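You operate a simulated robot arm through the tools that you are given. There is no shell and no other tool.

The job below is to be done with a simulated robot arm. You get a single attempt, and the scene is never put back.

Task
Seat the draft frame, tare the flat balance and weigh the white-tabbed disc.
Fine: beaker off the pan first; blue frame seated all round; the disc with the white tab ends on the pan at 12 G. Set down upright: small beaker.
Where things are to end (x, y in the base frame): small beaker within 60 mm of [320, 350]; disc with the white tab within 30 mm of [550, 80].

Only the result counts: the job must be done as asked and must still hold three seconds after the hand-in. Knocking over, shifting, dropping, spilling or breaking anything else fails it.

Robot
A 6-joint arm with a two-finger parallel gripper, fixed in place. Base frame: the origin is on the floor under the middle of its stand, x ahead of it, y to its left, z up; the work surface is at about z = 850. Units: mm, degrees, N and s.
With the tool pointing down near the work surface it reaches from about 260 to 680 mm from the base axis. Its first joint turns from -66.0 to 66.0 degrees. Payload 2.9 kg.
The tool frame sits at the grasp point between the pads (the TCP): z along the fingers, y along the line on which they close. The tips reach 30 mm beyond it. The gripper opens to 110 mm. The fingers are 20 mm wide and 10 mm thick; the gripper's body (48 by 112 mm) begins 55 mm behind the TCP.
Orientation is told as [roll, pitch, yaw] about the base's x, y, z axes, in that order, counted from this pose: with the fingers straight down and closing along the base's y, the tool's x points along the base's -x, its y along +y and its z along -z.

Tools
- The arm moves only by the tool apply_moves. Its argument "rows" is a list of rows, each a list of 7 numbers: the shift along the tool's x, y, z in mm, then the turn, a rotation vector about the tool's x, y, z in degrees, then the opening in per cent of the stroke, from 0 (shut) to 100 (fully open). In form: [[dx, dy, dz, ax, ay, az, grip], ...]. A call has 1 to 20 rows; each row shifts and turns the commanded pose from where the row before left it, along the tool's axes as they then stand. Rows are played at 5 a second. More than 50 mm and 8.6 degrees between two rows, or a gripper value outside its range, and nothing of the call is played. Where a pose cannot be reached the arm comes as near as it can. A force on the tool above 40 N (or 10 N above the force at the start of the call, whichever is more), or a blocked arm, ends the call early, and 0.2 s more pass. Each finger travels about 108 mm/s and halts on what it meets, pressing with about 24 N; the grip force reading is that of the motor and also rises with nothing between the fingers. The clock runs only during rows and for 0.2 s after the last one: add rows that do not move to give the fingers time. It gives the time, the measured TCP pose, the force on the tool (base axes), the opening and the grip force at its end, in the units of the frame above (readings bear some noise), with the torque about the TCP (base axes, N m) and any sound that the robot's microphone picked up, and new pictures: "pictures" is both (left out), scene, wrist or none.
- Cameras (640 x 400 px; columns grow to the right, rows downward): "scene" is fixed at [88.6, 432.8, 1399.6]; the picture's right is [-0.77, -0.64, 0.00], its down [-0.35, 0.43, -0.83] and it looks along [0.53, -0.64, -0.55] (base axes); focal length 214 px, centre (320, 200). "wrist" rides on the gripper at [72, 17, -103] in the tool frame; the picture's right is [-0.23, 0.97, 0.00], its down [-0.76, -0.18, -0.62] and it looks along [-0.61, -0.14, 0.78] (tool axes); focal length 222 px, centre (320, 200). There is no depth. A picture from a camera that has moved, and an enlarged one, comes with that camera's place and axes in the base frame and with its lens. The place of the scene camera against the robot may be out by one fixed shift of up to 25 mm in any direction.
- zoom(camera, box): a new picture of the part [left, top, right, bottom] of that camera's present view, enlarged. The clock stands still meanwhile.
- finish_job(): hands the job in; it is judged then, once.

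Places have to be worked out from the pictures, the camera data and where the tool is seen. Open the gripper and draw the arm clear of the work before you hand the job in, unless the task says otherwise.

The tools are called after "Request:" by a JSON object that holds its "name" and its "arguments". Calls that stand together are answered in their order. apply_moves: Moves the arm, as the interface text tells. Its arguments: {"type":"object","properties":{"rows":{"type":"array"},"pictures":{"type":"string","enum":["both","scene","wrist","none"]}},"required":["rows"]} The other tools are called the same way: zoom (camera, box) takes an enlarged picture of a part of a camera's view; finish_job () hands the job in.

At the start:

```text
clock: 0.0
eef_pos: [434.8, -9.9, 1233.5]
ee_rot: [-0.1, -0.1, 0.0]
force: [0.8, -0.3, -0.1]
moment: [0.02, -0.02, 0.01]
finger_gap: 109.8
gripper_force: 0.0
```

scene: 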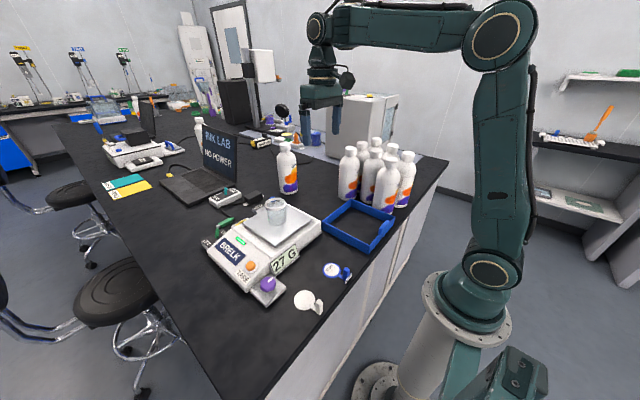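
wrist: 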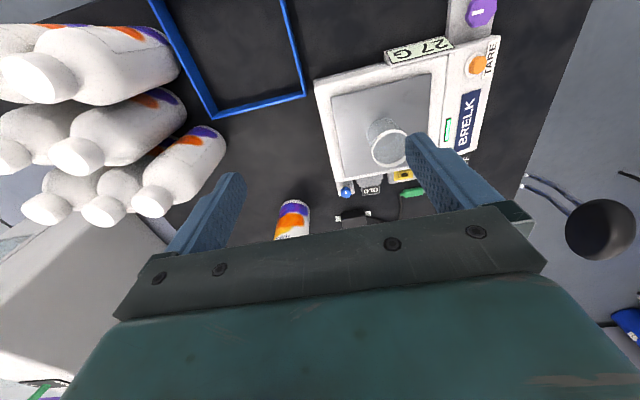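

The pictures show a balance with a beaker on its pan, a blue frame beside it, and two discs with tabs in the foreground. I'll zoom in on these before moving anything.

Request:
{"name": "zoom", "arguments": {"camera": "scene", "box": [190, 180, 350, 320]}}

Request:
{"name": "zoom", "arguments": {"camera": "scene", "box": [280, 180, 420, 320]}}

Request:
{"name": "zoom", "arguments": {"camera": "wrist", "box": [300, 0, 540, 210]}}

Request:
{"name": "zoom", "arguments": {"camera": "wrist", "box": [130, 0, 350, 260]}}

```text
2.86 times, centred on (270, 250) of scene
camera zoom: at [88.6, 432.8, 1399.6], right [-0.77, -0.64, 0.0], down [-0.35, 0.43, -0.83], along [0.53, -0.64, -0.55], focal length 613 px, centre (463, 57)
```

zoom: 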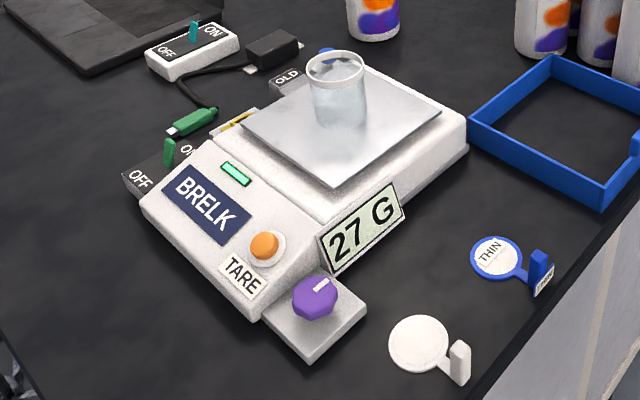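

```text
2.86 times, centred on (350, 250) of scene
camera zoom: at [88.6, 432.8, 1399.6], right [-0.77, -0.64, 0.0], down [-0.35, 0.43, -0.83], along [0.53, -0.64, -0.55], focal length 613 px, centre (234, 57)
```

zoom: 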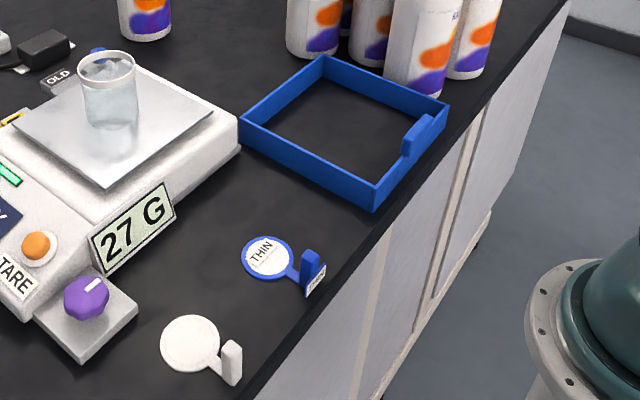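

```text
1.90 times, centred on (420, 105) of wrist
camera zoom: at [363.5, 6.3, 1336.0], right [0.23, 0.97, 0.0], down [0.76, -0.18, 0.62], along [0.61, -0.14, -0.78], focal length 423 px, centre (130, 381)
```

zoom: 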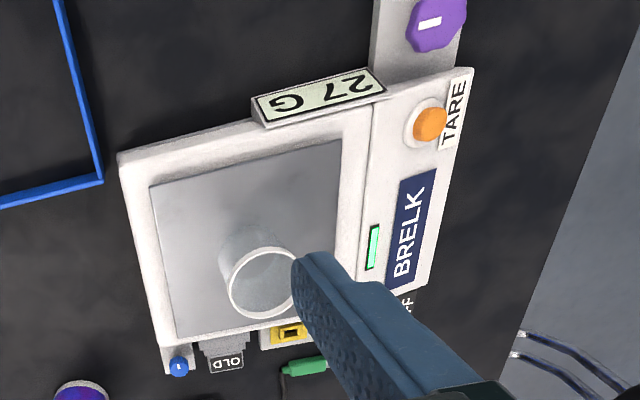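

```text
1.54 times, centred on (240, 130) of wrist
camera zoom: at [363.5, 6.3, 1336.0], right [0.23, 0.97, 0.0], down [0.76, -0.18, 0.62], along [0.61, -0.14, -0.78], focal length 342 px, centre (443, 308)
```

zoom: 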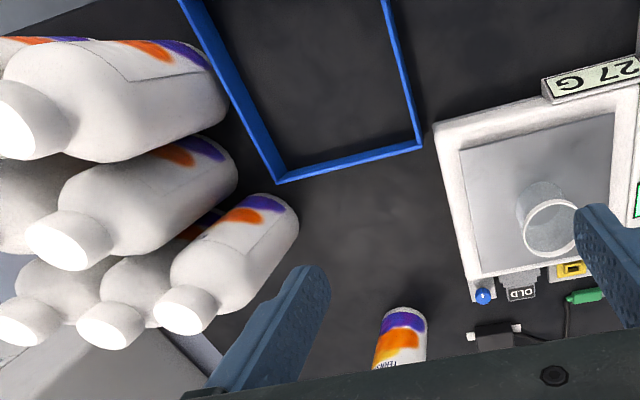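

I'll look closer at the details around the balance: the switches, the cable, the knobs and the laptop text.

Request:
{"name": "zoom", "arguments": {"camera": "scene", "box": [160, 120, 260, 215]}}

Request:
{"name": "zoom", "arguments": {"camera": "scene", "box": [200, 180, 290, 245]}}

Request:
{"name": "zoom", "arguments": {"camera": "scene", "box": [215, 225, 295, 305]}}

Request:
{"name": "zoom", "arguments": {"camera": "scene", "box": [285, 245, 365, 325]}}

Request:
{"name": "zoom", "arguments": {"camera": "wrist", "box": [330, 140, 450, 230]}}

Request:
{"name": "zoom", "arguments": {"camera": "scene", "box": [240, 90, 340, 210]}}

```text
4.21 times, centred on (210, 168) of scene
camera zoom: at [88.6, 432.8, 1399.6], right [-0.77, -0.64, 0.0], down [-0.35, 0.43, -0.83], along [0.53, -0.64, -0.55], focal length 903 px, centre (783, 337)
```

zoom: 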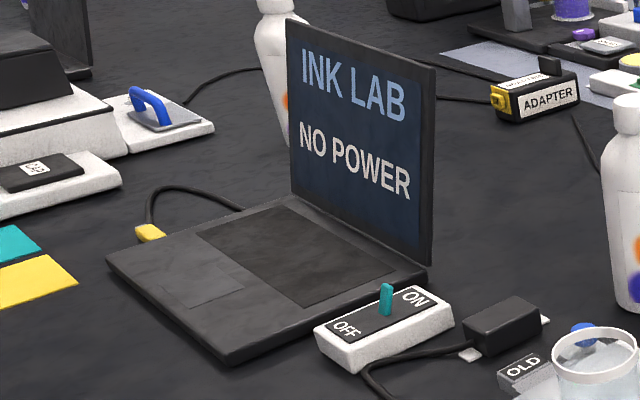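

```text
6.15 times, centred on (245, 212) of scene
camera zoom: at [88.6, 432.8, 1399.6], right [-0.77, -0.64, 0.0], down [-0.35, 0.43, -0.83], along [0.53, -0.64, -0.55], focal length 1320 px, centre (782, 123)
```

zoom: 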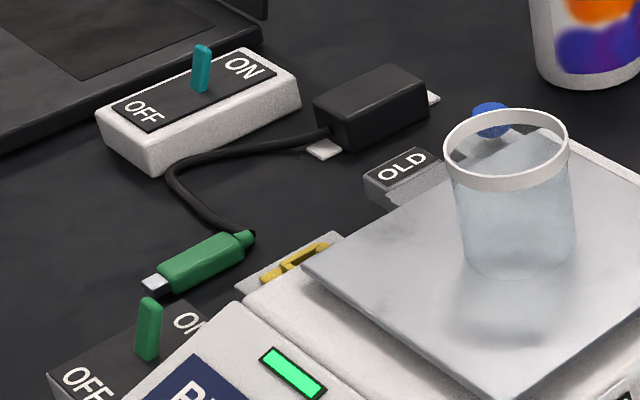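

```text
5.00 times, centred on (255, 265) of scene
camera zoom: at [88.6, 432.8, 1399.6], right [-0.77, -0.64, 0.0], down [-0.35, 0.43, -0.83], along [0.53, -0.64, -0.55], focal length 1072 px, centre (645, -125)
```

zoom: 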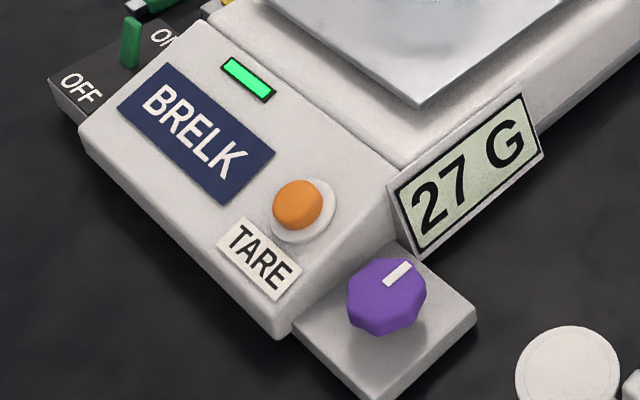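

```text
5.00 times, centred on (325, 285) of scene
camera zoom: at [88.6, 432.8, 1399.6], right [-0.77, -0.64, 0.0], down [-0.35, 0.43, -0.83], along [0.53, -0.64, -0.55], focal length 1072 px, centre (295, -225)
```

zoom: 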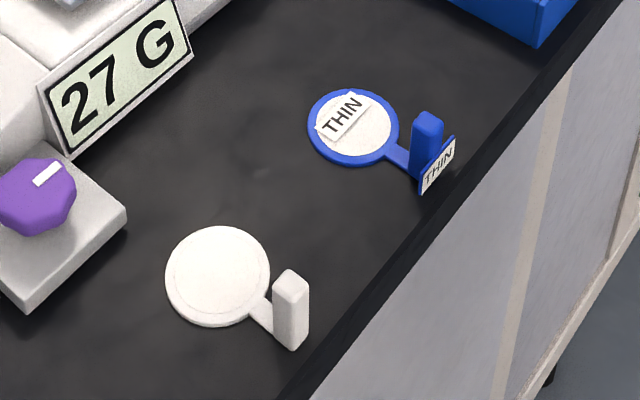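

```text
4.44 times, centred on (390, 185) of wrist
camera zoom: at [363.5, 6.3, 1336.0], right [0.23, 0.97, 0.0], down [0.76, -0.18, 0.62], along [0.61, -0.14, -0.78], focal length 987 px, centre (9, 267)
```

zoom: 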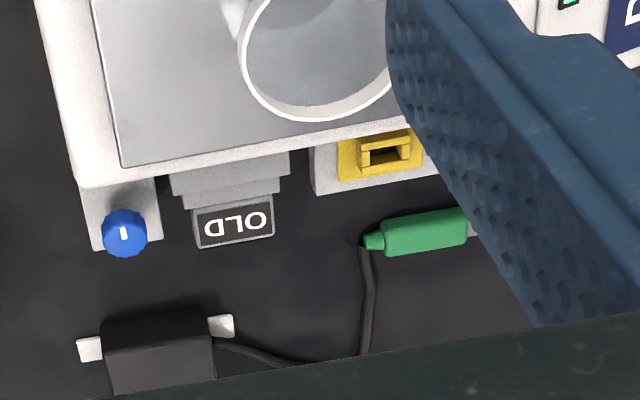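

```text
3.33 times, centred on (290, 150) of scene
camera zoom: at [88.6, 432.8, 1399.6], right [-0.77, -0.64, 0.0], down [-0.35, 0.43, -0.83], along [0.53, -0.64, -0.55], focal length 715 px, centre (420, 367)
```

zoom: 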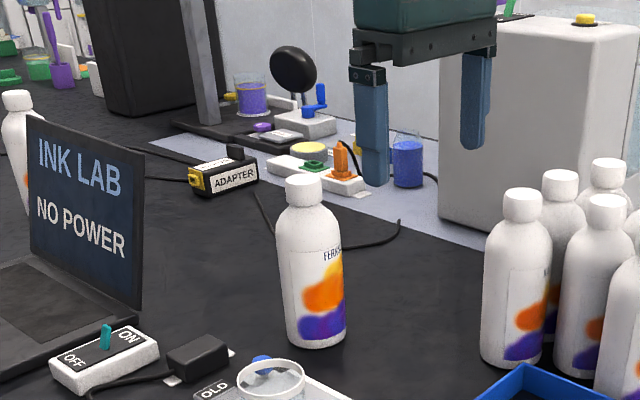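

The balance is lit and reads 27 G, the beaker stands near the pan centre (about 550, 80), and the frame lies at about (375, -150). The discs lie near x≈325. I'll shift the arm toward the robot and a bit left so the wrist camera can see the discs and the frame from above.

Request:
{"name": "apply_moves", "arguments": {"rows": [[33.75, 25, 15, 0, 0, 0, 100], [33.75, 25, 15, 0, 0, 0, 100], [33.75, 25, 15, 0, 0, 0, 100], [33.75, 25, 15, 0, 0, 0, 100], [0, 0, 0, 0, 0, 0, 100], [0, 0, 0, 0, 0, 0, 100]], "pictures": "both"}}

```text
clock: 1.4
eef_pos: [299.4, 90.9, 1174.4]
ee_rot: [0.0, -0.1, 0.0]
force: [0.6, -0.1, 0.3]
moment: [0.01, 0.03, 0.01]
finger_gap: 109.9
gripper_force: 0.1
camera wrist: at [227.8, 107.1, 1276.6], right [0.23, 0.97, 0.0], down [0.76, -0.18, 0.62], along [0.61, -0.14, -0.78], focal length 222 px, centre (320, 200)
```

scene: 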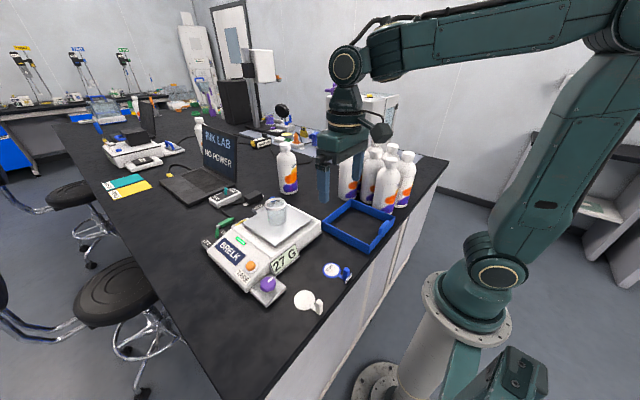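
wrist: 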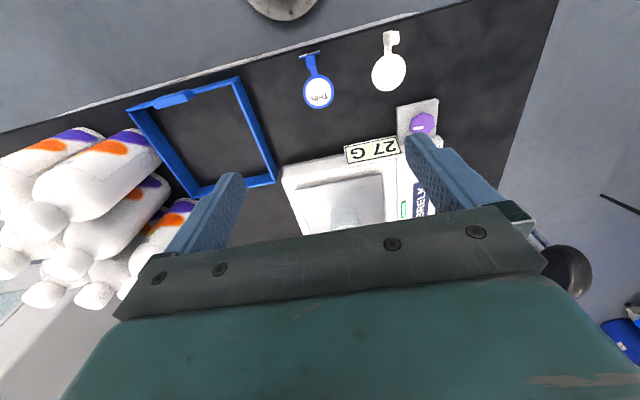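

Request:
{"name": "zoom", "arguments": {"camera": "wrist", "box": [110, 60, 290, 200]}}

Request:
{"name": "zoom", "arguments": {"camera": "wrist", "box": [290, 20, 430, 120]}}

Request:
{"name": "zoom", "arguments": {"camera": "wrist", "box": [270, 90, 450, 240]}}

```text
2.86 times, centred on (200, 130) of wrist
camera zoom: at [227.8, 107.1, 1276.6], right [0.23, 0.97, 0.0], down [0.76, -0.18, 0.62], along [0.61, -0.14, -0.78], focal length 635 px, centre (663, 400)
```

zoom: 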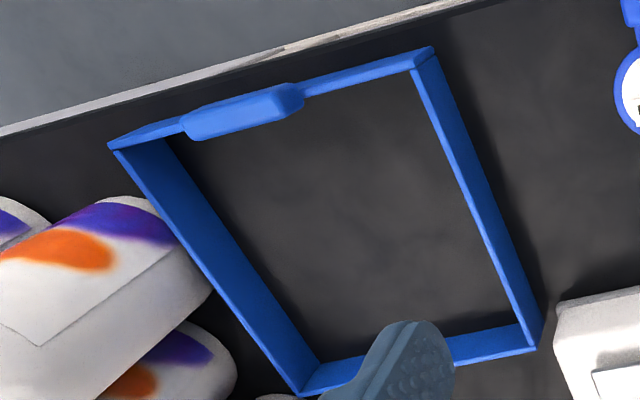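

```text
4.00 times, centred on (360, 70) of wrist
camera zoom: at [227.8, 107.1, 1276.6], right [0.23, 0.97, 0.0], down [0.76, -0.18, 0.62], along [0.61, -0.14, -0.78], focal length 888 px, centre (160, 720)
```

zoom: 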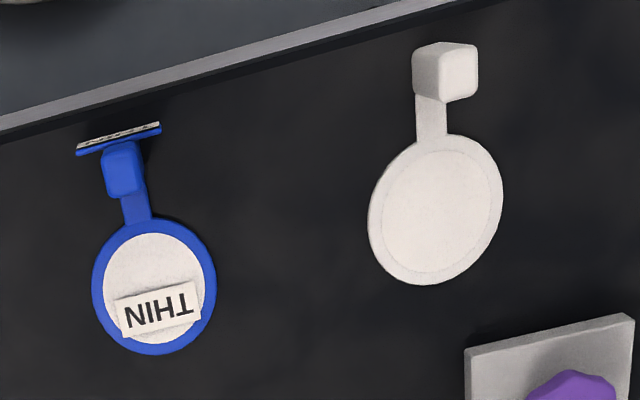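

```text
2.67 times, centred on (360, 165) of wrist
camera zoom: at [227.8, 107.1, 1276.6], right [0.23, 0.97, 0.0], down [0.76, -0.18, 0.62], along [0.61, -0.14, -0.78], focal length 592 px, centre (213, 293)
```

zoom: 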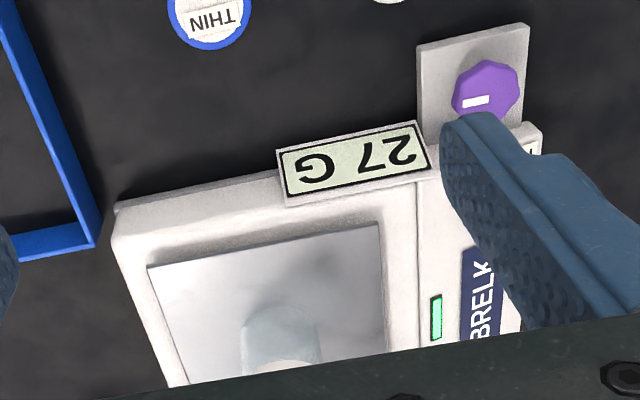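

The frame has a thick blue grip block on top of its near wall, and the white disc is at about (318, 204) with its tab toward the robot. Next I'll go above the beaker on the pan and look at it closely.

Request:
{"name": "apply_moves", "arguments": {"rows": [[-41.77, -1.82, 9, 0, 0, 0, 100], [-41.77, -1.82, 9, 0, 0, 0, 100], [-41.77, -1.82, 9, 0, 0, 0, 100], [-41.77, -1.82, 9, 0, 0, 0, 100], [-41.77, -1.82, 9, 0, 0, 0, 100], [-41.77, -1.82, 9, 0, 0, 0, 100], [0, 0, 0, 0, 0, 0, 100], [0, 0, 0, 0, 0, 0, 100]], "pictures": "both"}}

```text
clock: 3.2
eef_pos: [550.8, 79.2, 1119.4]
ee_rot: [0.0, 0.0, 0.0]
force: [1.1, -0.1, -0.1]
moment: [-0.03, 0.05, -0.02]
finger_gap: 109.8
gripper_force: 0.2
camera wrist: at [479.6, 95.5, 1222.2], right [0.23, 0.97, 0.0], down [0.76, -0.18, 0.62], along [0.61, -0.14, -0.78], focal length 222 px, centre (320, 200)
```

scene: 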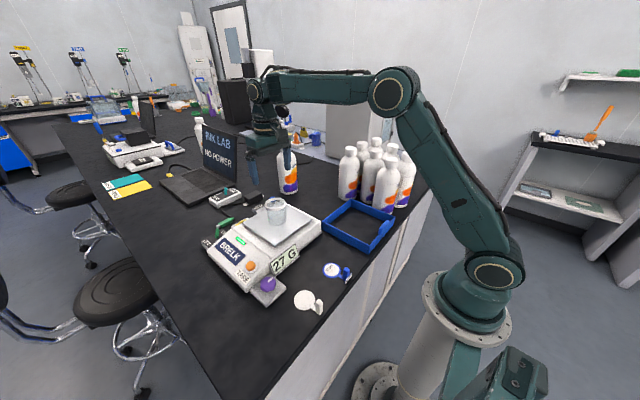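
wrist: 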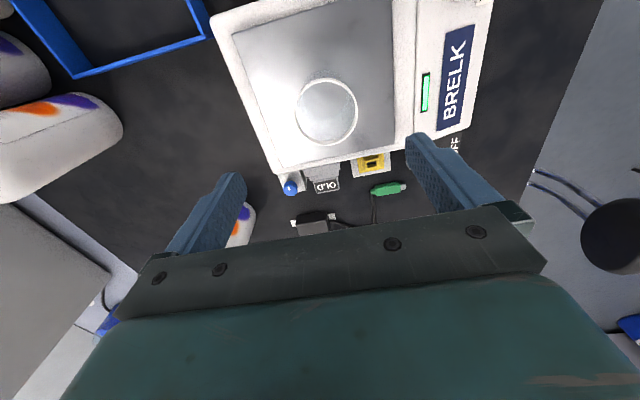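

Request:
{"name": "zoom", "arguments": {"camera": "wrist", "box": [200, 0, 500, 200]}}

Request:
{"name": "zoom", "arguments": {"camera": "scene", "box": [200, 110, 340, 260]}}

Request:
{"name": "zoom", "arguments": {"camera": "wrist", "box": [270, 60, 410, 180]}}

```text
2.00 times, centred on (350, 100) of wrist
camera zoom: at [479.6, 95.5, 1222.2], right [0.23, 0.97, 0.0], down [0.76, -0.18, 0.62], along [0.61, -0.14, -0.78], focal length 444 px, centre (260, 400)
```

zoom: 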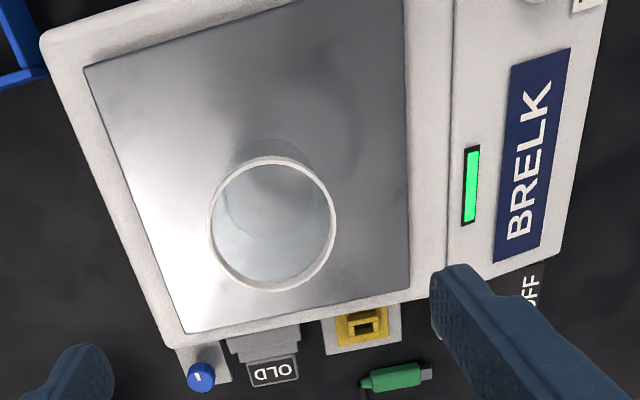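

```text
2.67 times, centred on (270, 185) of scene
camera zoom: at [88.6, 432.8, 1399.6], right [-0.77, -0.64, 0.0], down [-0.35, 0.43, -0.83], along [0.53, -0.64, -0.55], focal length 572 px, centre (453, 240)
```

zoom: 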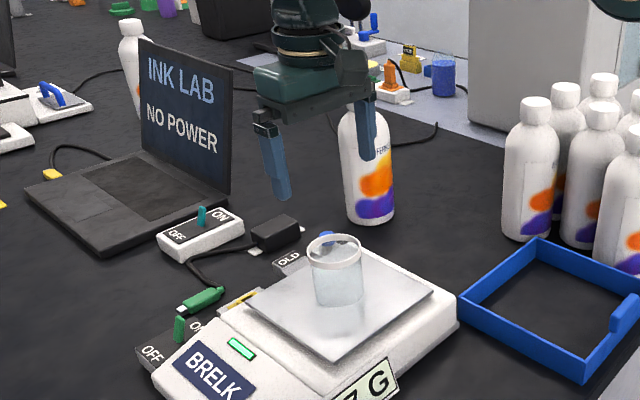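

```text
3.33 times, centred on (340, 120) of wrist
camera zoom: at [479.6, 95.5, 1222.2], right [0.23, 0.97, 0.0], down [0.76, -0.18, 0.62], along [0.61, -0.14, -0.78], focal length 740 px, centre (253, 467)
```

zoom: 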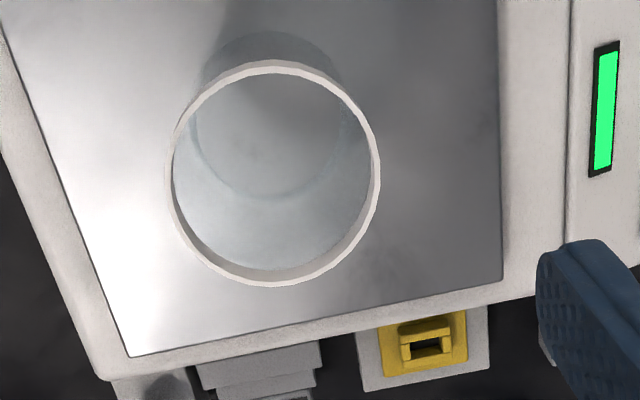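

From two views I judge the pan top to be at z≈929, about 165 mm square and centred near (550, 82). The beaker rim is at z≈999, about 62 mm across, at (548, 83). I'll descend partway over it and check how it lines up between the fingers.

Request:
{"name": "apply_moves", "arguments": {"rows": [[1, 1.5, 26, 0, 0, 0, 100], [1, 1.5, 27, 0, 0, 0, 100], [0, 0, 26, 0, 0, 0, 100], [0, 0, 0, 0, 0, 0, 100]], "pictures": "both"}}

```text
clock: 4.2
eef_pos: [548.7, 82.6, 1040.3]
ee_rot: [0.1, -0.1, 0.1]
force: [-0.7, 0.7, -0.7]
moment: [0.02, 0.02, 0.0]
finger_gap: 110.0
gripper_force: 0.0
camera wrist: at [477.4, 98.8, 1142.0], right [0.23, 0.97, 0.0], down [0.76, -0.18, 0.62], along [0.61, -0.14, -0.78], focal length 222 px, centre (320, 200)
```

scene: 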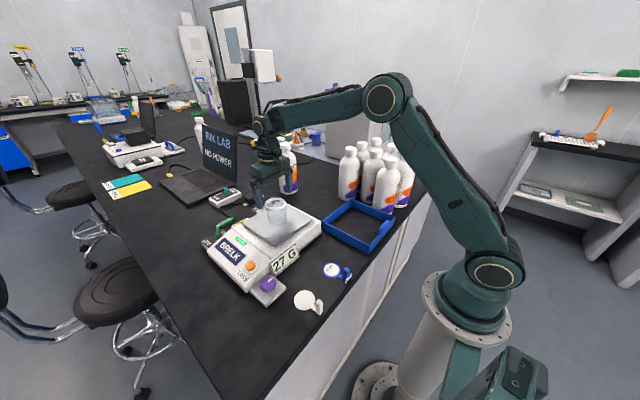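
wrist: 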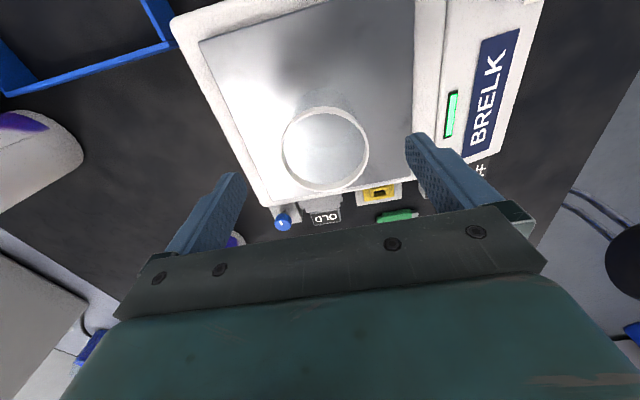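

The rim's pixel position puts the beaker at about (547, 85.6). I'll centre on it, descend to z≈970 and close gently around its body.

Request:
{"name": "apply_moves", "arguments": {"rows": [[1.5, 3, 20, 0, 0, 0, 100], [0, 0, 25, 0, 0, 0, 100], [0, 0, 25, 0, 0, 0, 100], [0, 0, 0, 0, 0, 0, 100]], "pictures": "both"}}

```text
clock: 5.2
eef_pos: [546.8, 84.9, 969.8]
ee_rot: [0.0, 0.0, 0.0]
force: [0.8, 0.2, -0.4]
moment: [0.02, 0.0, 0.01]
finger_gap: 110.2
gripper_force: 0.0
camera wrist: at [475.6, 101.2, 1072.0], right [0.23, 0.97, 0.0], down [0.76, -0.18, 0.62], along [0.61, -0.14, -0.78], focal length 222 px, centre (320, 200)
```

scene: 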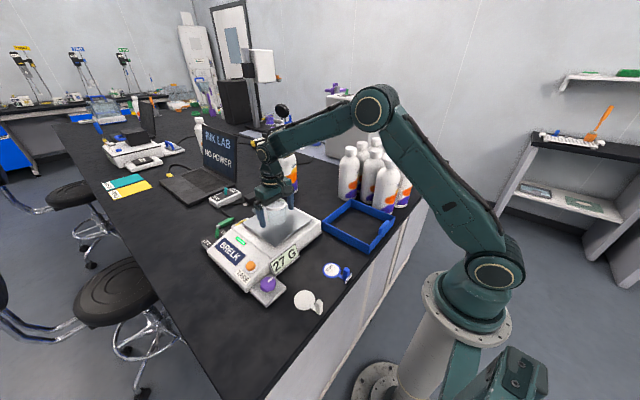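
wrist: 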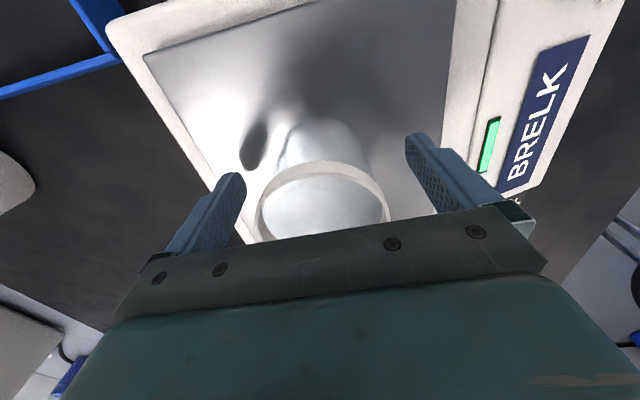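

The beaker is centred between the fingers and the TCP is at mid-height. I'll close on it now.

Request:
{"name": "apply_moves", "arguments": {"rows": [[0, 0, 0, 0, 0, 0, 70], [0, 0, 0, 0, 0, 0, 55], [0, 0, 0, 0, 0, 0, 45], [0, 0, 0, 0, 0, 0, 45], [0, 0, 0, 0, 0, 0, 45]], "pictures": "wrist"}}

```text
clock: 6.4
eef_pos: [546.3, 85.6, 969.7]
ee_rot: [-0.1, 0.1, 0.0]
force: [-0.1, -1.1, 0.4]
moment: [0.03, -0.02, 0.03]
finger_gap: 60.4
gripper_force: 23.9
camera wrist: at [475.6, 101.2, 1072.4], right [0.23, 0.97, 0.0], down [0.76, -0.18, 0.62], along [0.61, -0.14, -0.78], focal length 222 px, centre (320, 200)
```

wrist: 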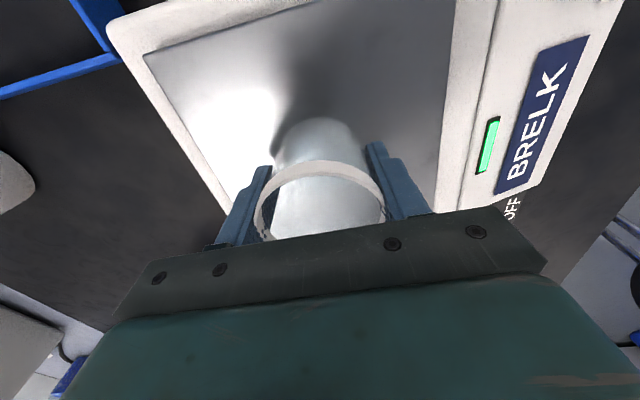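

Gap 60.4 mm at 24 N, so the beaker is held. I'll lift it straight up slowly and check.

Request:
{"name": "apply_moves", "arguments": {"rows": [[0, 0, -8, 0, 0, 0, 45], [0, 0, -15, 0, 0, 0, 45], [0, 0, -22, 0, 0, 0, 45], [0, 0, -25, 0, 0, 0, 45], [0, 0, -20, 0, 0, 0, 45], [0, 0, 0, 0, 0, 0, 45]], "pictures": "both"}}

```text
clock: 7.8
eef_pos: [547.0, 84.0, 1061.2]
ee_rot: [0.0, 0.0, -0.1]
force: [0.6, -0.6, -0.6]
moment: [0.0, 0.02, -0.01]
finger_gap: 60.4
gripper_force: 24.2
camera wrist: at [475.6, 101.2, 1162.9], right [0.23, 0.97, 0.0], down [0.76, -0.18, 0.62], along [0.61, -0.14, -0.78], focal length 222 px, centre (320, 200)
```

scene: 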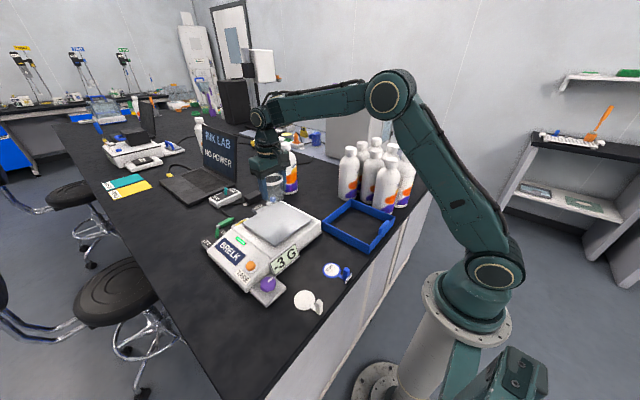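
wrist: 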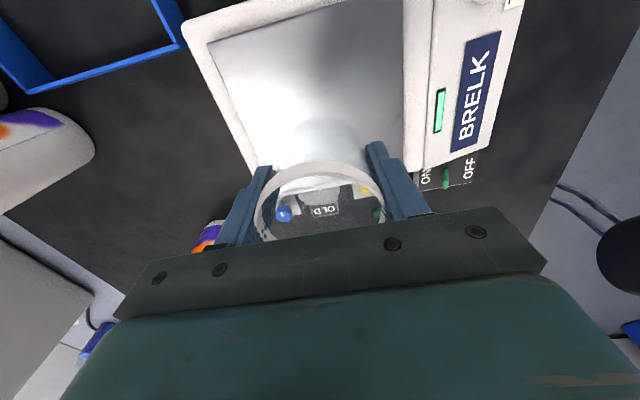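

The display now reads -3 G with the pan empty, so it is live. I'll carry the beaker level to above (320, 350).

Request:
{"name": "apply_moves", "arguments": {"rows": [[10, 11.6, 0, 0, 0, 0, 45], [17, 20, 0, 0, 0, 0, 45], [20, 23.35, 0, 0, 0, 0, 45], [20, 23.35, 0, 0, 0, 0, 45], [20, 23.35, 0, 0, 0, 0, 45], [20, 23.35, 0, 0, 0, 0, 45], [20, 23.35, 0, 0, 0, 0, 45], [20, 23.35, 0, 0, 0, 0, 45], [20, 23.35, 0, 0, 0, 0, 45], [20, 23.35, 0, 0, 0, 0, 45], [18, 21, 0, 0, 0, 0, 45], [14, 16.3, 0, 0, 0, 0, 45], [8, 9.4, 0, 0, 0, 0, 45], [0, 0, 0, 0, 0, 0, 45], [0, 0, 0, 0, 0, 0, 45]], "pictures": "both"}}

```text
clock: 11.0
eef_pos: [320.2, 351.1, 1061.6]
ee_rot: [0.0, 0.0, 0.0]
force: [0.3, 0.4, 0.0]
moment: [0.02, -0.02, 0.04]
finger_gap: 60.2
gripper_force: 24.0
camera wrist: at [248.8, 367.9, 1164.1], right [0.23, 0.97, 0.0], down [0.76, -0.18, 0.62], along [0.61, -0.14, -0.78], focal length 222 px, centre (320, 200)
```

scene: 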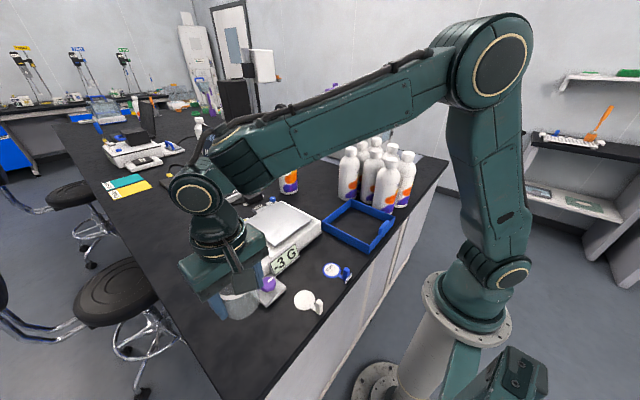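
wrist: 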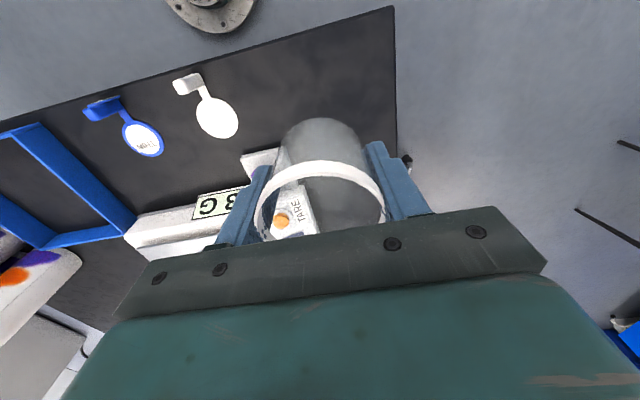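

The beaker is level above (320, 351), and the table edge is at y≈446, so the spot is clear. I'll lower it, going slowly near the surface.

Request:
{"name": "apply_moves", "arguments": {"rows": [[0, 0, 12, 0, 0, 0, 45], [0, 0, 22, 0, 0, 0, 45], [0, 0, 25, 0, 0, 0, 45], [0, 0, 25, 0, 0, 0, 45], [0, 0, 25, 0, 0, 0, 45], [0, 0, 22, 0, 0, 0, 45], [0, 0, 15, 0, 0, 0, 45], [0, 0, 10, 0, 0, 0, 45], [0, 0, 7, 0, 0, 0, 45], [0, 0, 3, 0, 0, 0, 45], [0, 0, 0, 0, 0, 0, 45]], "pictures": "both"}}

```text
clock: 13.4
eef_pos: [321.0, 350.5, 894.8]
ee_rot: [-0.1, 0.0, -0.1]
force: [0.2, -0.4, 0.8]
moment: [0.0, -0.02, 0.02]
finger_gap: 60.3
gripper_force: 24.5
camera wrist: at [248.9, 366.9, 997.0], right [0.23, 0.97, 0.0], down [0.76, -0.18, 0.62], along [0.61, -0.14, -0.78], focal length 222 px, centre (320, 200)
```

scene: 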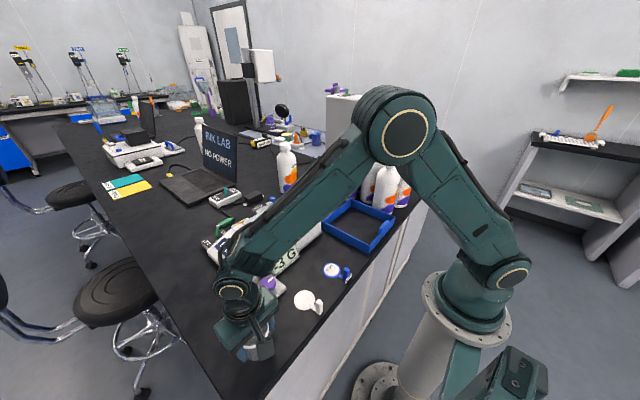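
wrist: 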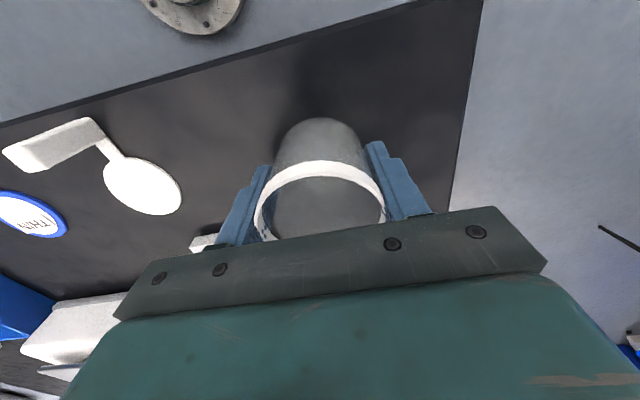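

No contact yet at z 894.8. I'll step down in 1 mm rows and watch the vertical force.

Request:
{"name": "apply_moves", "arguments": {"rows": [[0, 0, 1, 0, 0, 0, 45], [0, 0, 1, 0, 0, 0, 45], [0, 0, 1, 0, 0, 0, 45]], "pictures": "none"}}

Request:
{"name": "apply_moves", "arguments": {"rows": [[0, 0, 1, 0, 0, 0, 45], [0, 0, 1, 0, 0, 0, 45]], "pictures": "none"}}

```text
clock: 14.2
eef_pos: [319.5, 350.2, 893.2]
ee_rot: [0.1, -0.1, 0.0]
force: [-0.4, -4.3, 16.8]
moment: [-0.38, 0.01, -0.04]
finger_gap: 60.5
gripper_force: 23.8
```

```text
clock: 14.8
eef_pos: [320.3, 350.1, 890.5]
ee_rot: [0.1, -0.1, 0.0]
force: [2.0, -0.2, 13.9]
moment: [-0.19, -0.14, 0.0]
finger_gap: 60.4
gripper_force: 24.1
```

The beaker is on the table, with about 14 N of contact force. I'll ease up 1 mm to relieve the load and open the fingers.

Request:
{"name": "apply_moves", "arguments": {"rows": [[0, 0, -1, 0, 0, 0, 45], [0, 0, 0, 0, 0, 0, 52], [0, 0, 0, 0, 0, 0, 58], [0, 0, 0, 0, 0, 0, 75], [0, 0, 0, 0, 0, 0, 95], [0, 0, 0, 0, 0, 0, 100], [0, 0, 0, 0, 0, 0, 100]], "pictures": "both"}}

```text
clock: 16.4
eef_pos: [320.4, 350.1, 891.6]
ee_rot: [0.0, 0.1, 0.0]
force: [0.2, -0.7, 0.0]
moment: [0.0, -0.01, -0.01]
finger_gap: 110.0
gripper_force: 0.0
camera wrist: at [249.0, 367.0, 993.3], right [0.23, 0.97, 0.0], down [0.76, -0.18, 0.62], along [0.61, -0.14, -0.78], focal length 222 px, centre (320, 200)
```

scene: 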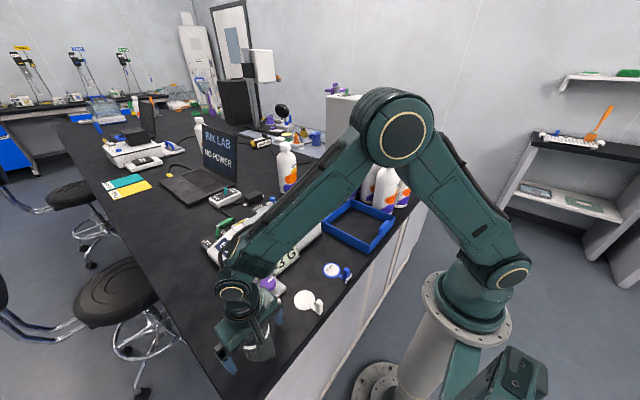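
wrist: 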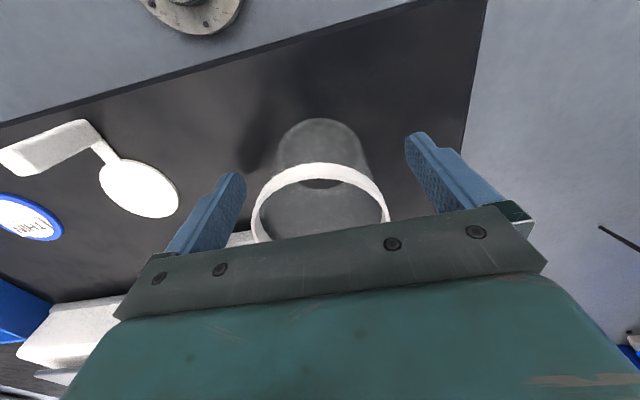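

The beaker stands upright and free at about (320, 350). From this low viewpoint I'll zoom on the white disc's tab to judge its height, then rise straight up.

Request:
{"name": "zoom", "arguments": {"camera": "wrist", "box": [0, 100, 200, 250]}}

Request:
{"name": "apply_moves", "arguments": {"rows": [[0, 0, -20, 0, 0, 0, 100], [0, 0, -40, 0, 0, 0, 100], [0, 0, -45, 0, 0, 0, 100], [0, 0, -45, 0, 0, 0, 100], [0, 0, -30, 0, 0, 0, 100], [0, 0, 0, 0, 0, 0, 100]], "pictures": "both"}}

```text
2.67 times, centred on (100, 175) of wrist
camera zoom: at [249.0, 367.0, 993.3], right [0.23, 0.97, 0.0], down [0.76, -0.18, 0.62], along [0.61, -0.14, -0.78], focal length 592 px, centre (907, 267)
```

zoom: 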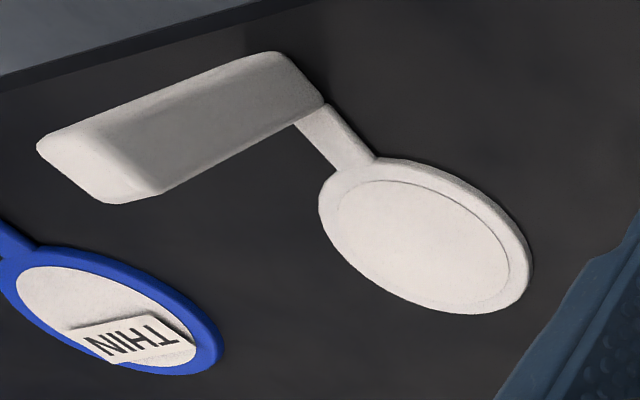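

```text
clock: 17.8
eef_pos: [320.7, 349.7, 1071.6]
ee_rot: [0.0, 0.0, 0.0]
force: [0.4, -0.3, 0.3]
moment: [0.03, -0.01, 0.01]
finger_gap: 109.5
gripper_force: 0.0
camera wrist: at [248.8, 366.9, 1173.3], right [0.23, 0.97, 0.0], down [0.76, -0.18, 0.62], along [0.61, -0.14, -0.78], focal length 222 px, centre (320, 200)
```

scene: 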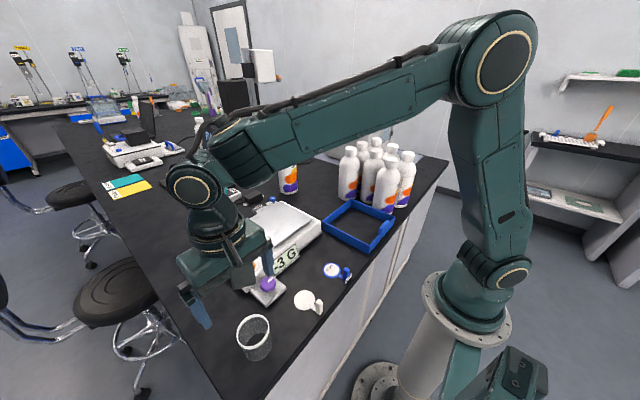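
wrist: 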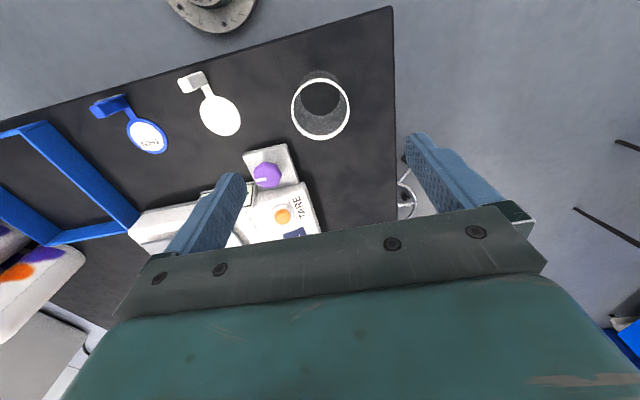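

The beaker stays upright. I'll now move over toward the frame, to about (300, -130), and look at it closely.

Request:
{"name": "apply_moves", "arguments": {"rows": [[2, -46, -2, 0, 0, 0, 100], [2, -46, -2, 0, 0, 0, 100], [2, -46, -2, 0, 0, 0, 100], [2, -46, -2, 0, 0, 0, 100], [2, -46, -2, 0, 0, 0, 100], [2, -46, -2, 0, 0, 0, 100], [2, -46, -2, 0, 0, 0, 100], [2, -46, -2, 0, 0, 0, 100], [2, -46, -2, 0, 0, 0, 100], [2, -46, -2, 0, 0, 0, 100], [0, -20, 0, 0, 0, 0, 100], [0, 0, 0, 0, 0, 0, 100], [0, 0, 0, 0, 0, 0, 100]], "pictures": "both"}}

```text
clock: 20.6
eef_pos: [299.8, -129.2, 1090.8]
ee_rot: [0.0, 0.0, 0.1]
force: [-0.6, 0.2, 0.5]
moment: [0.0, 0.01, 0.02]
finger_gap: 110.1
gripper_force: 0.1
camera wrist: at [228.4, -112.9, 1193.0], right [0.23, 0.97, 0.0], down [0.76, -0.18, 0.62], along [0.61, -0.14, -0.78], focal length 222 px, centre (320, 200)
```

scene: 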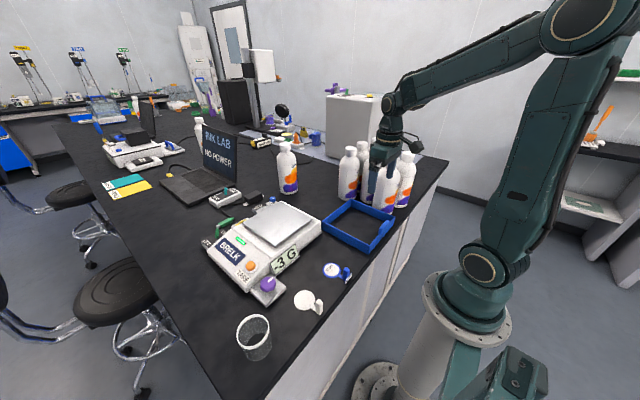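
wrist: 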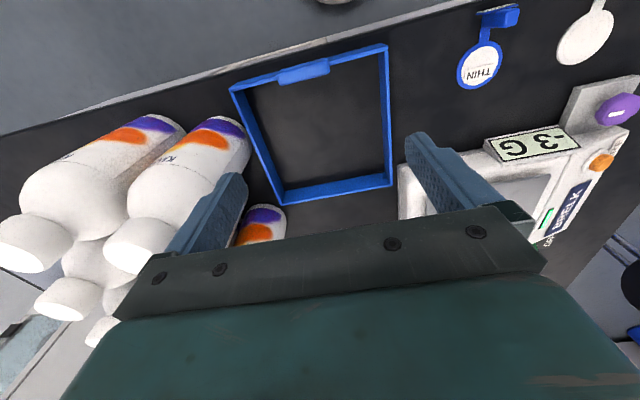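

Request:
{"name": "zoom", "arguments": {"camera": "wrist", "box": [210, 30, 420, 220]}}

Request:
{"name": "zoom", "arguments": {"camera": "wrist", "box": [250, 40, 350, 120]}}

Request:
{"name": "zoom", "arguments": {"camera": "scene", "box": [310, 150, 430, 260]}}

Request:
{"name": "zoom", "arguments": {"camera": "scene", "box": [195, 190, 335, 310]}}

```text
2.11 times, centred on (315, 125) of wrist
camera zoom: at [228.4, -112.9, 1193.0], right [0.23, 0.97, 0.0], down [0.76, -0.18, 0.62], along [0.61, -0.14, -0.78], focal length 468 px, centre (330, 358)
```

zoom: 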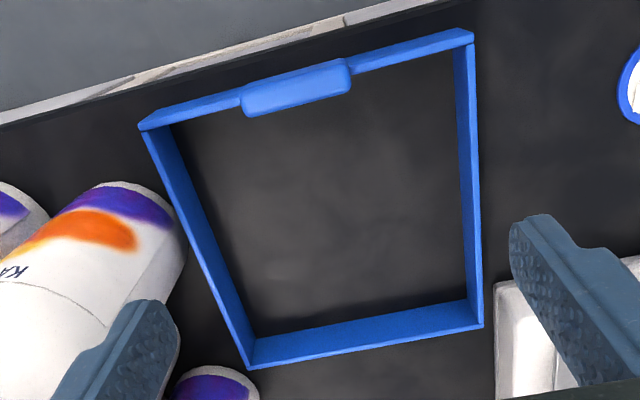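

```text
5.00 times, centred on (300, 80) of wrist
camera zoom: at [228.4, -112.9, 1193.0], right [0.23, 0.97, 0.0], down [0.76, -0.18, 0.62], along [0.61, -0.14, -0.78], focal length 1111 px, centre (420, 800)
```

zoom: 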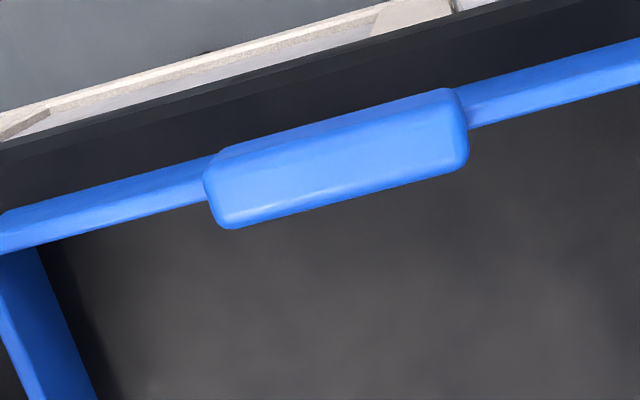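

```text
3.64 times, centred on (370, 205) of scene
camera zoom: at [88.6, 432.8, 1399.6], right [-0.77, -0.64, 0.0], down [-0.35, 0.43, -0.83], along [0.53, -0.64, -0.55], focal length 780 px, centre (138, 182)
```

zoom: 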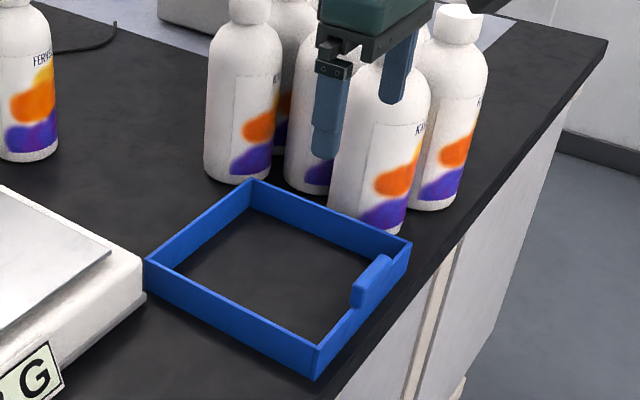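

```text
3.33 times, centred on (265, 250) of scene
camera zoom: at [88.6, 432.8, 1399.6], right [-0.77, -0.64, 0.0], down [-0.35, 0.43, -0.83], along [0.53, -0.64, -0.55], focal length 715 px, centre (503, 33)
```

zoom: 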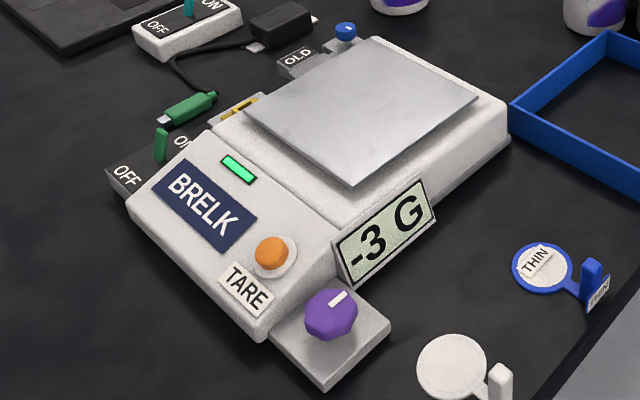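

The frame looks about 200 mm square: x 268–468, y -242 to -42. It has a raised grip block at mid near wall, around (272, -145). I'll turn the tool 90° so the fingers close along x across that block, and move above it.

Request:
{"name": "apply_moves", "arguments": {"rows": [[0, 0, 0, 0, 0, 8.182, 100], [0, 0, 0, 0, 0, 8.182, 100], [0, 0, 0, 0, 0, 8.182, 100], [0, 0, 0, 0, 0, 8.182, 100], [0, 0, 0, 0, 0, 8.182, 100], [0, 0, 0, 0, 0, 8.182, 100], [0, 0, 0, 0, 0, 8.182, 100], [0, 0, 0, 0, 0, 8.182, 100], [0, 0, 0, 0, 0, 8.182, 100], [0, 0, 0, 0, 0, 8.182, 100], [0, 0, 0, 0, 0, 8.18, 100], [-8, -13, 40, 0, 0, 0, 100], [-8, -12, 40, 0, 0, 0, 100], [0, 0, 0, 0, 0, 0, 100], [0, 0, 0, 0, 0, 0, 100]], "pictures": "both"}}

```text
clock: 23.8
eef_pos: [274.9, -145.1, 1010.8]
ee_rot: [0.0, 0.0, -90.0]
force: [0.6, -0.5, -0.2]
moment: [-0.04, 0.0, 0.03]
finger_gap: 109.7
gripper_force: 0.1
camera wrist: at [292.9, -73.2, 1113.3], right [0.97, -0.23, 0.0], down [-0.18, -0.76, 0.62], along [-0.14, -0.61, -0.78], focal length 222 px, centre (320, 200)
```

scene: 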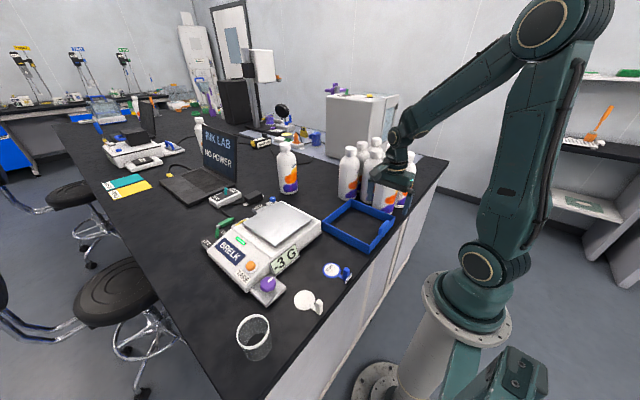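
wrist: 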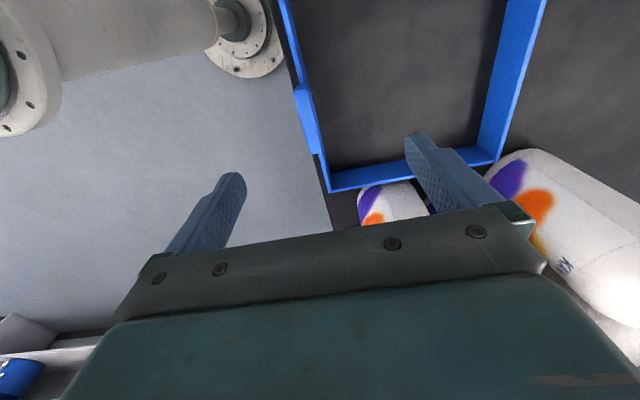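

Request:
{"name": "zoom", "arguments": {"camera": "wrist", "box": [260, 0, 560, 210]}}

Request:
{"name": "zoom", "arguments": {"camera": "wrist", "box": [270, 60, 350, 200]}}

Request:
{"name": "zoom", "arguments": {"camera": "scene", "box": [330, 150, 430, 260]}}

```text
1.90 times, centred on (410, 105) of wrist
camera zoom: at [292.9, -73.2, 1113.3], right [0.97, -0.23, 0.0], down [-0.18, -0.76, 0.62], along [-0.14, -0.61, -0.78], focal length 423 px, centre (149, 381)
```

zoom: 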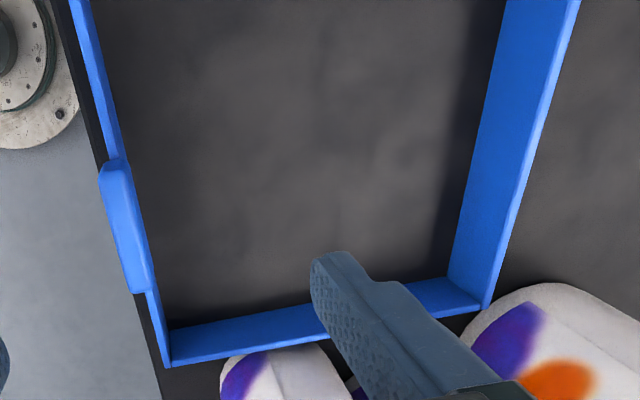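

```text
2.86 times, centred on (310, 130) of wrist
camera zoom: at [292.9, -73.2, 1113.3], right [0.97, -0.23, 0.0], down [-0.18, -0.76, 0.62], along [-0.14, -0.61, -0.78], focal length 635 px, centre (349, 400)
```

zoom: 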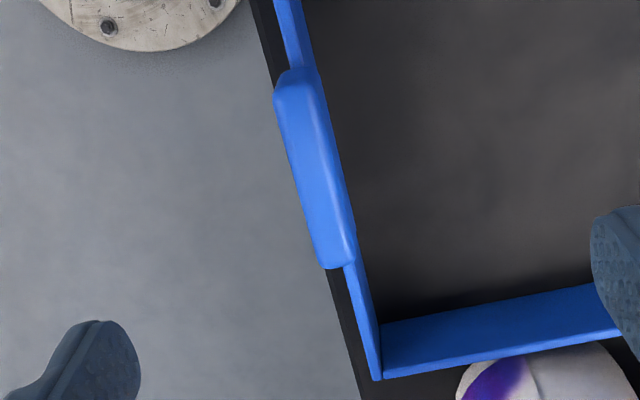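

```text
3.64 times, centred on (380, 205) of scene
camera zoom: at [88.6, 432.8, 1399.6], right [-0.77, -0.64, 0.0], down [-0.35, 0.43, -0.83], along [0.53, -0.64, -0.55], focal length 780 px, centre (102, 182)
```

zoom: 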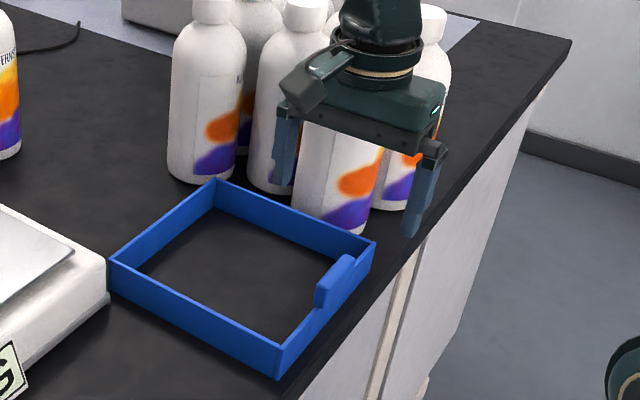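

The grip block's centre is at about (265, -143), straddling the near wall. Its top is at z≈900 and it is about 12 mm thick. I'll move over it and descend partway to confirm the alignment.

Request:
{"name": "apply_moves", "arguments": {"rows": [[1, -10, 20, 0, 0, 0, 100], [0, 0, 30, 0, 0, 0, 100], [0, 0, 15, 0, 0, 0, 100], [0, 0, 0, 0, 0, 0, 100], [0, 0, 0, 0, 0, 0, 100]], "pictures": "both"}}

```text
clock: 25.0
eef_pos: [263.7, -144.9, 945.0]
ee_rot: [0.0, -0.1, -90.0]
force: [-1.1, -0.5, 0.0]
moment: [-0.02, 0.01, -0.01]
finger_gap: 109.9
gripper_force: 0.0
camera wrist: at [282.7, -72.7, 1048.4], right [0.97, -0.23, 0.0], down [-0.18, -0.76, 0.62], along [-0.14, -0.61, -0.78], focal length 222 px, centre (320, 200)
```

scene: 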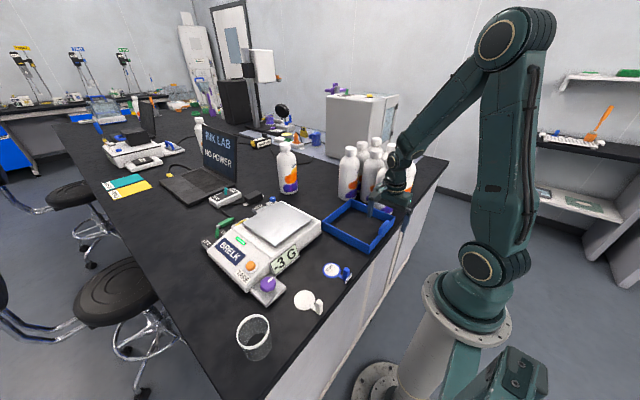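
wrist: 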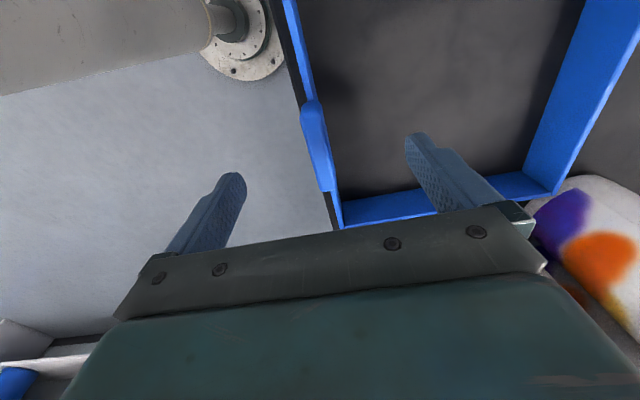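

Request:
{"name": "zoom", "arguments": {"camera": "wrist", "box": [270, 80, 370, 210]}}

Request:
{"name": "zoom", "arguments": {"camera": "scene", "box": [340, 170, 430, 240]}}

```text
3.08 times, centred on (320, 145) of wrist
camera zoom: at [282.7, -72.7, 1048.4], right [0.97, -0.23, 0.0], down [-0.18, -0.76, 0.62], along [-0.14, -0.61, -0.78], focal length 684 px, centre (320, 369)
```

zoom: 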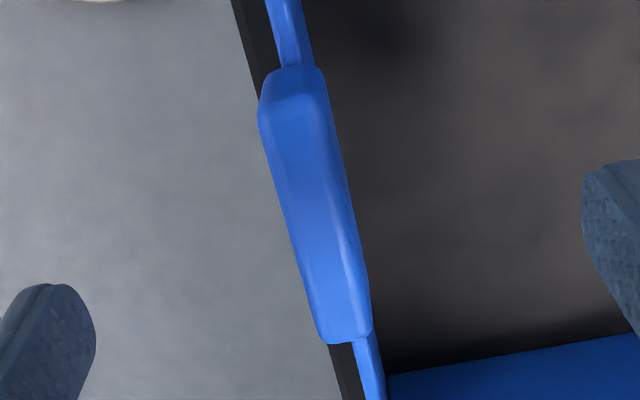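

```text
5.71 times, centred on (385, 205) of scene
camera zoom: at [88.6, 432.8, 1399.6], right [-0.77, -0.64, 0.0], down [-0.35, 0.43, -0.83], along [0.53, -0.64, -0.55], focal length 1226 px, centre (-51, 171)
```

zoom: 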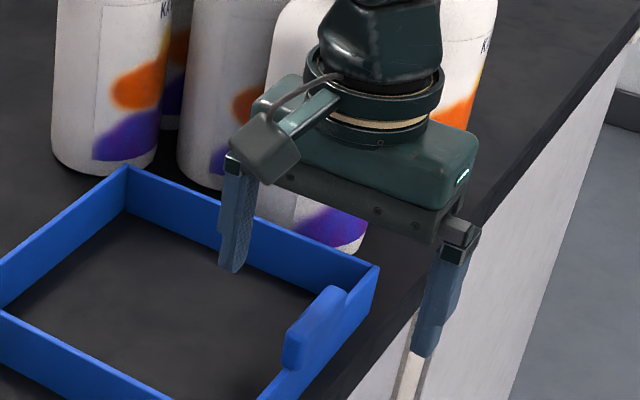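

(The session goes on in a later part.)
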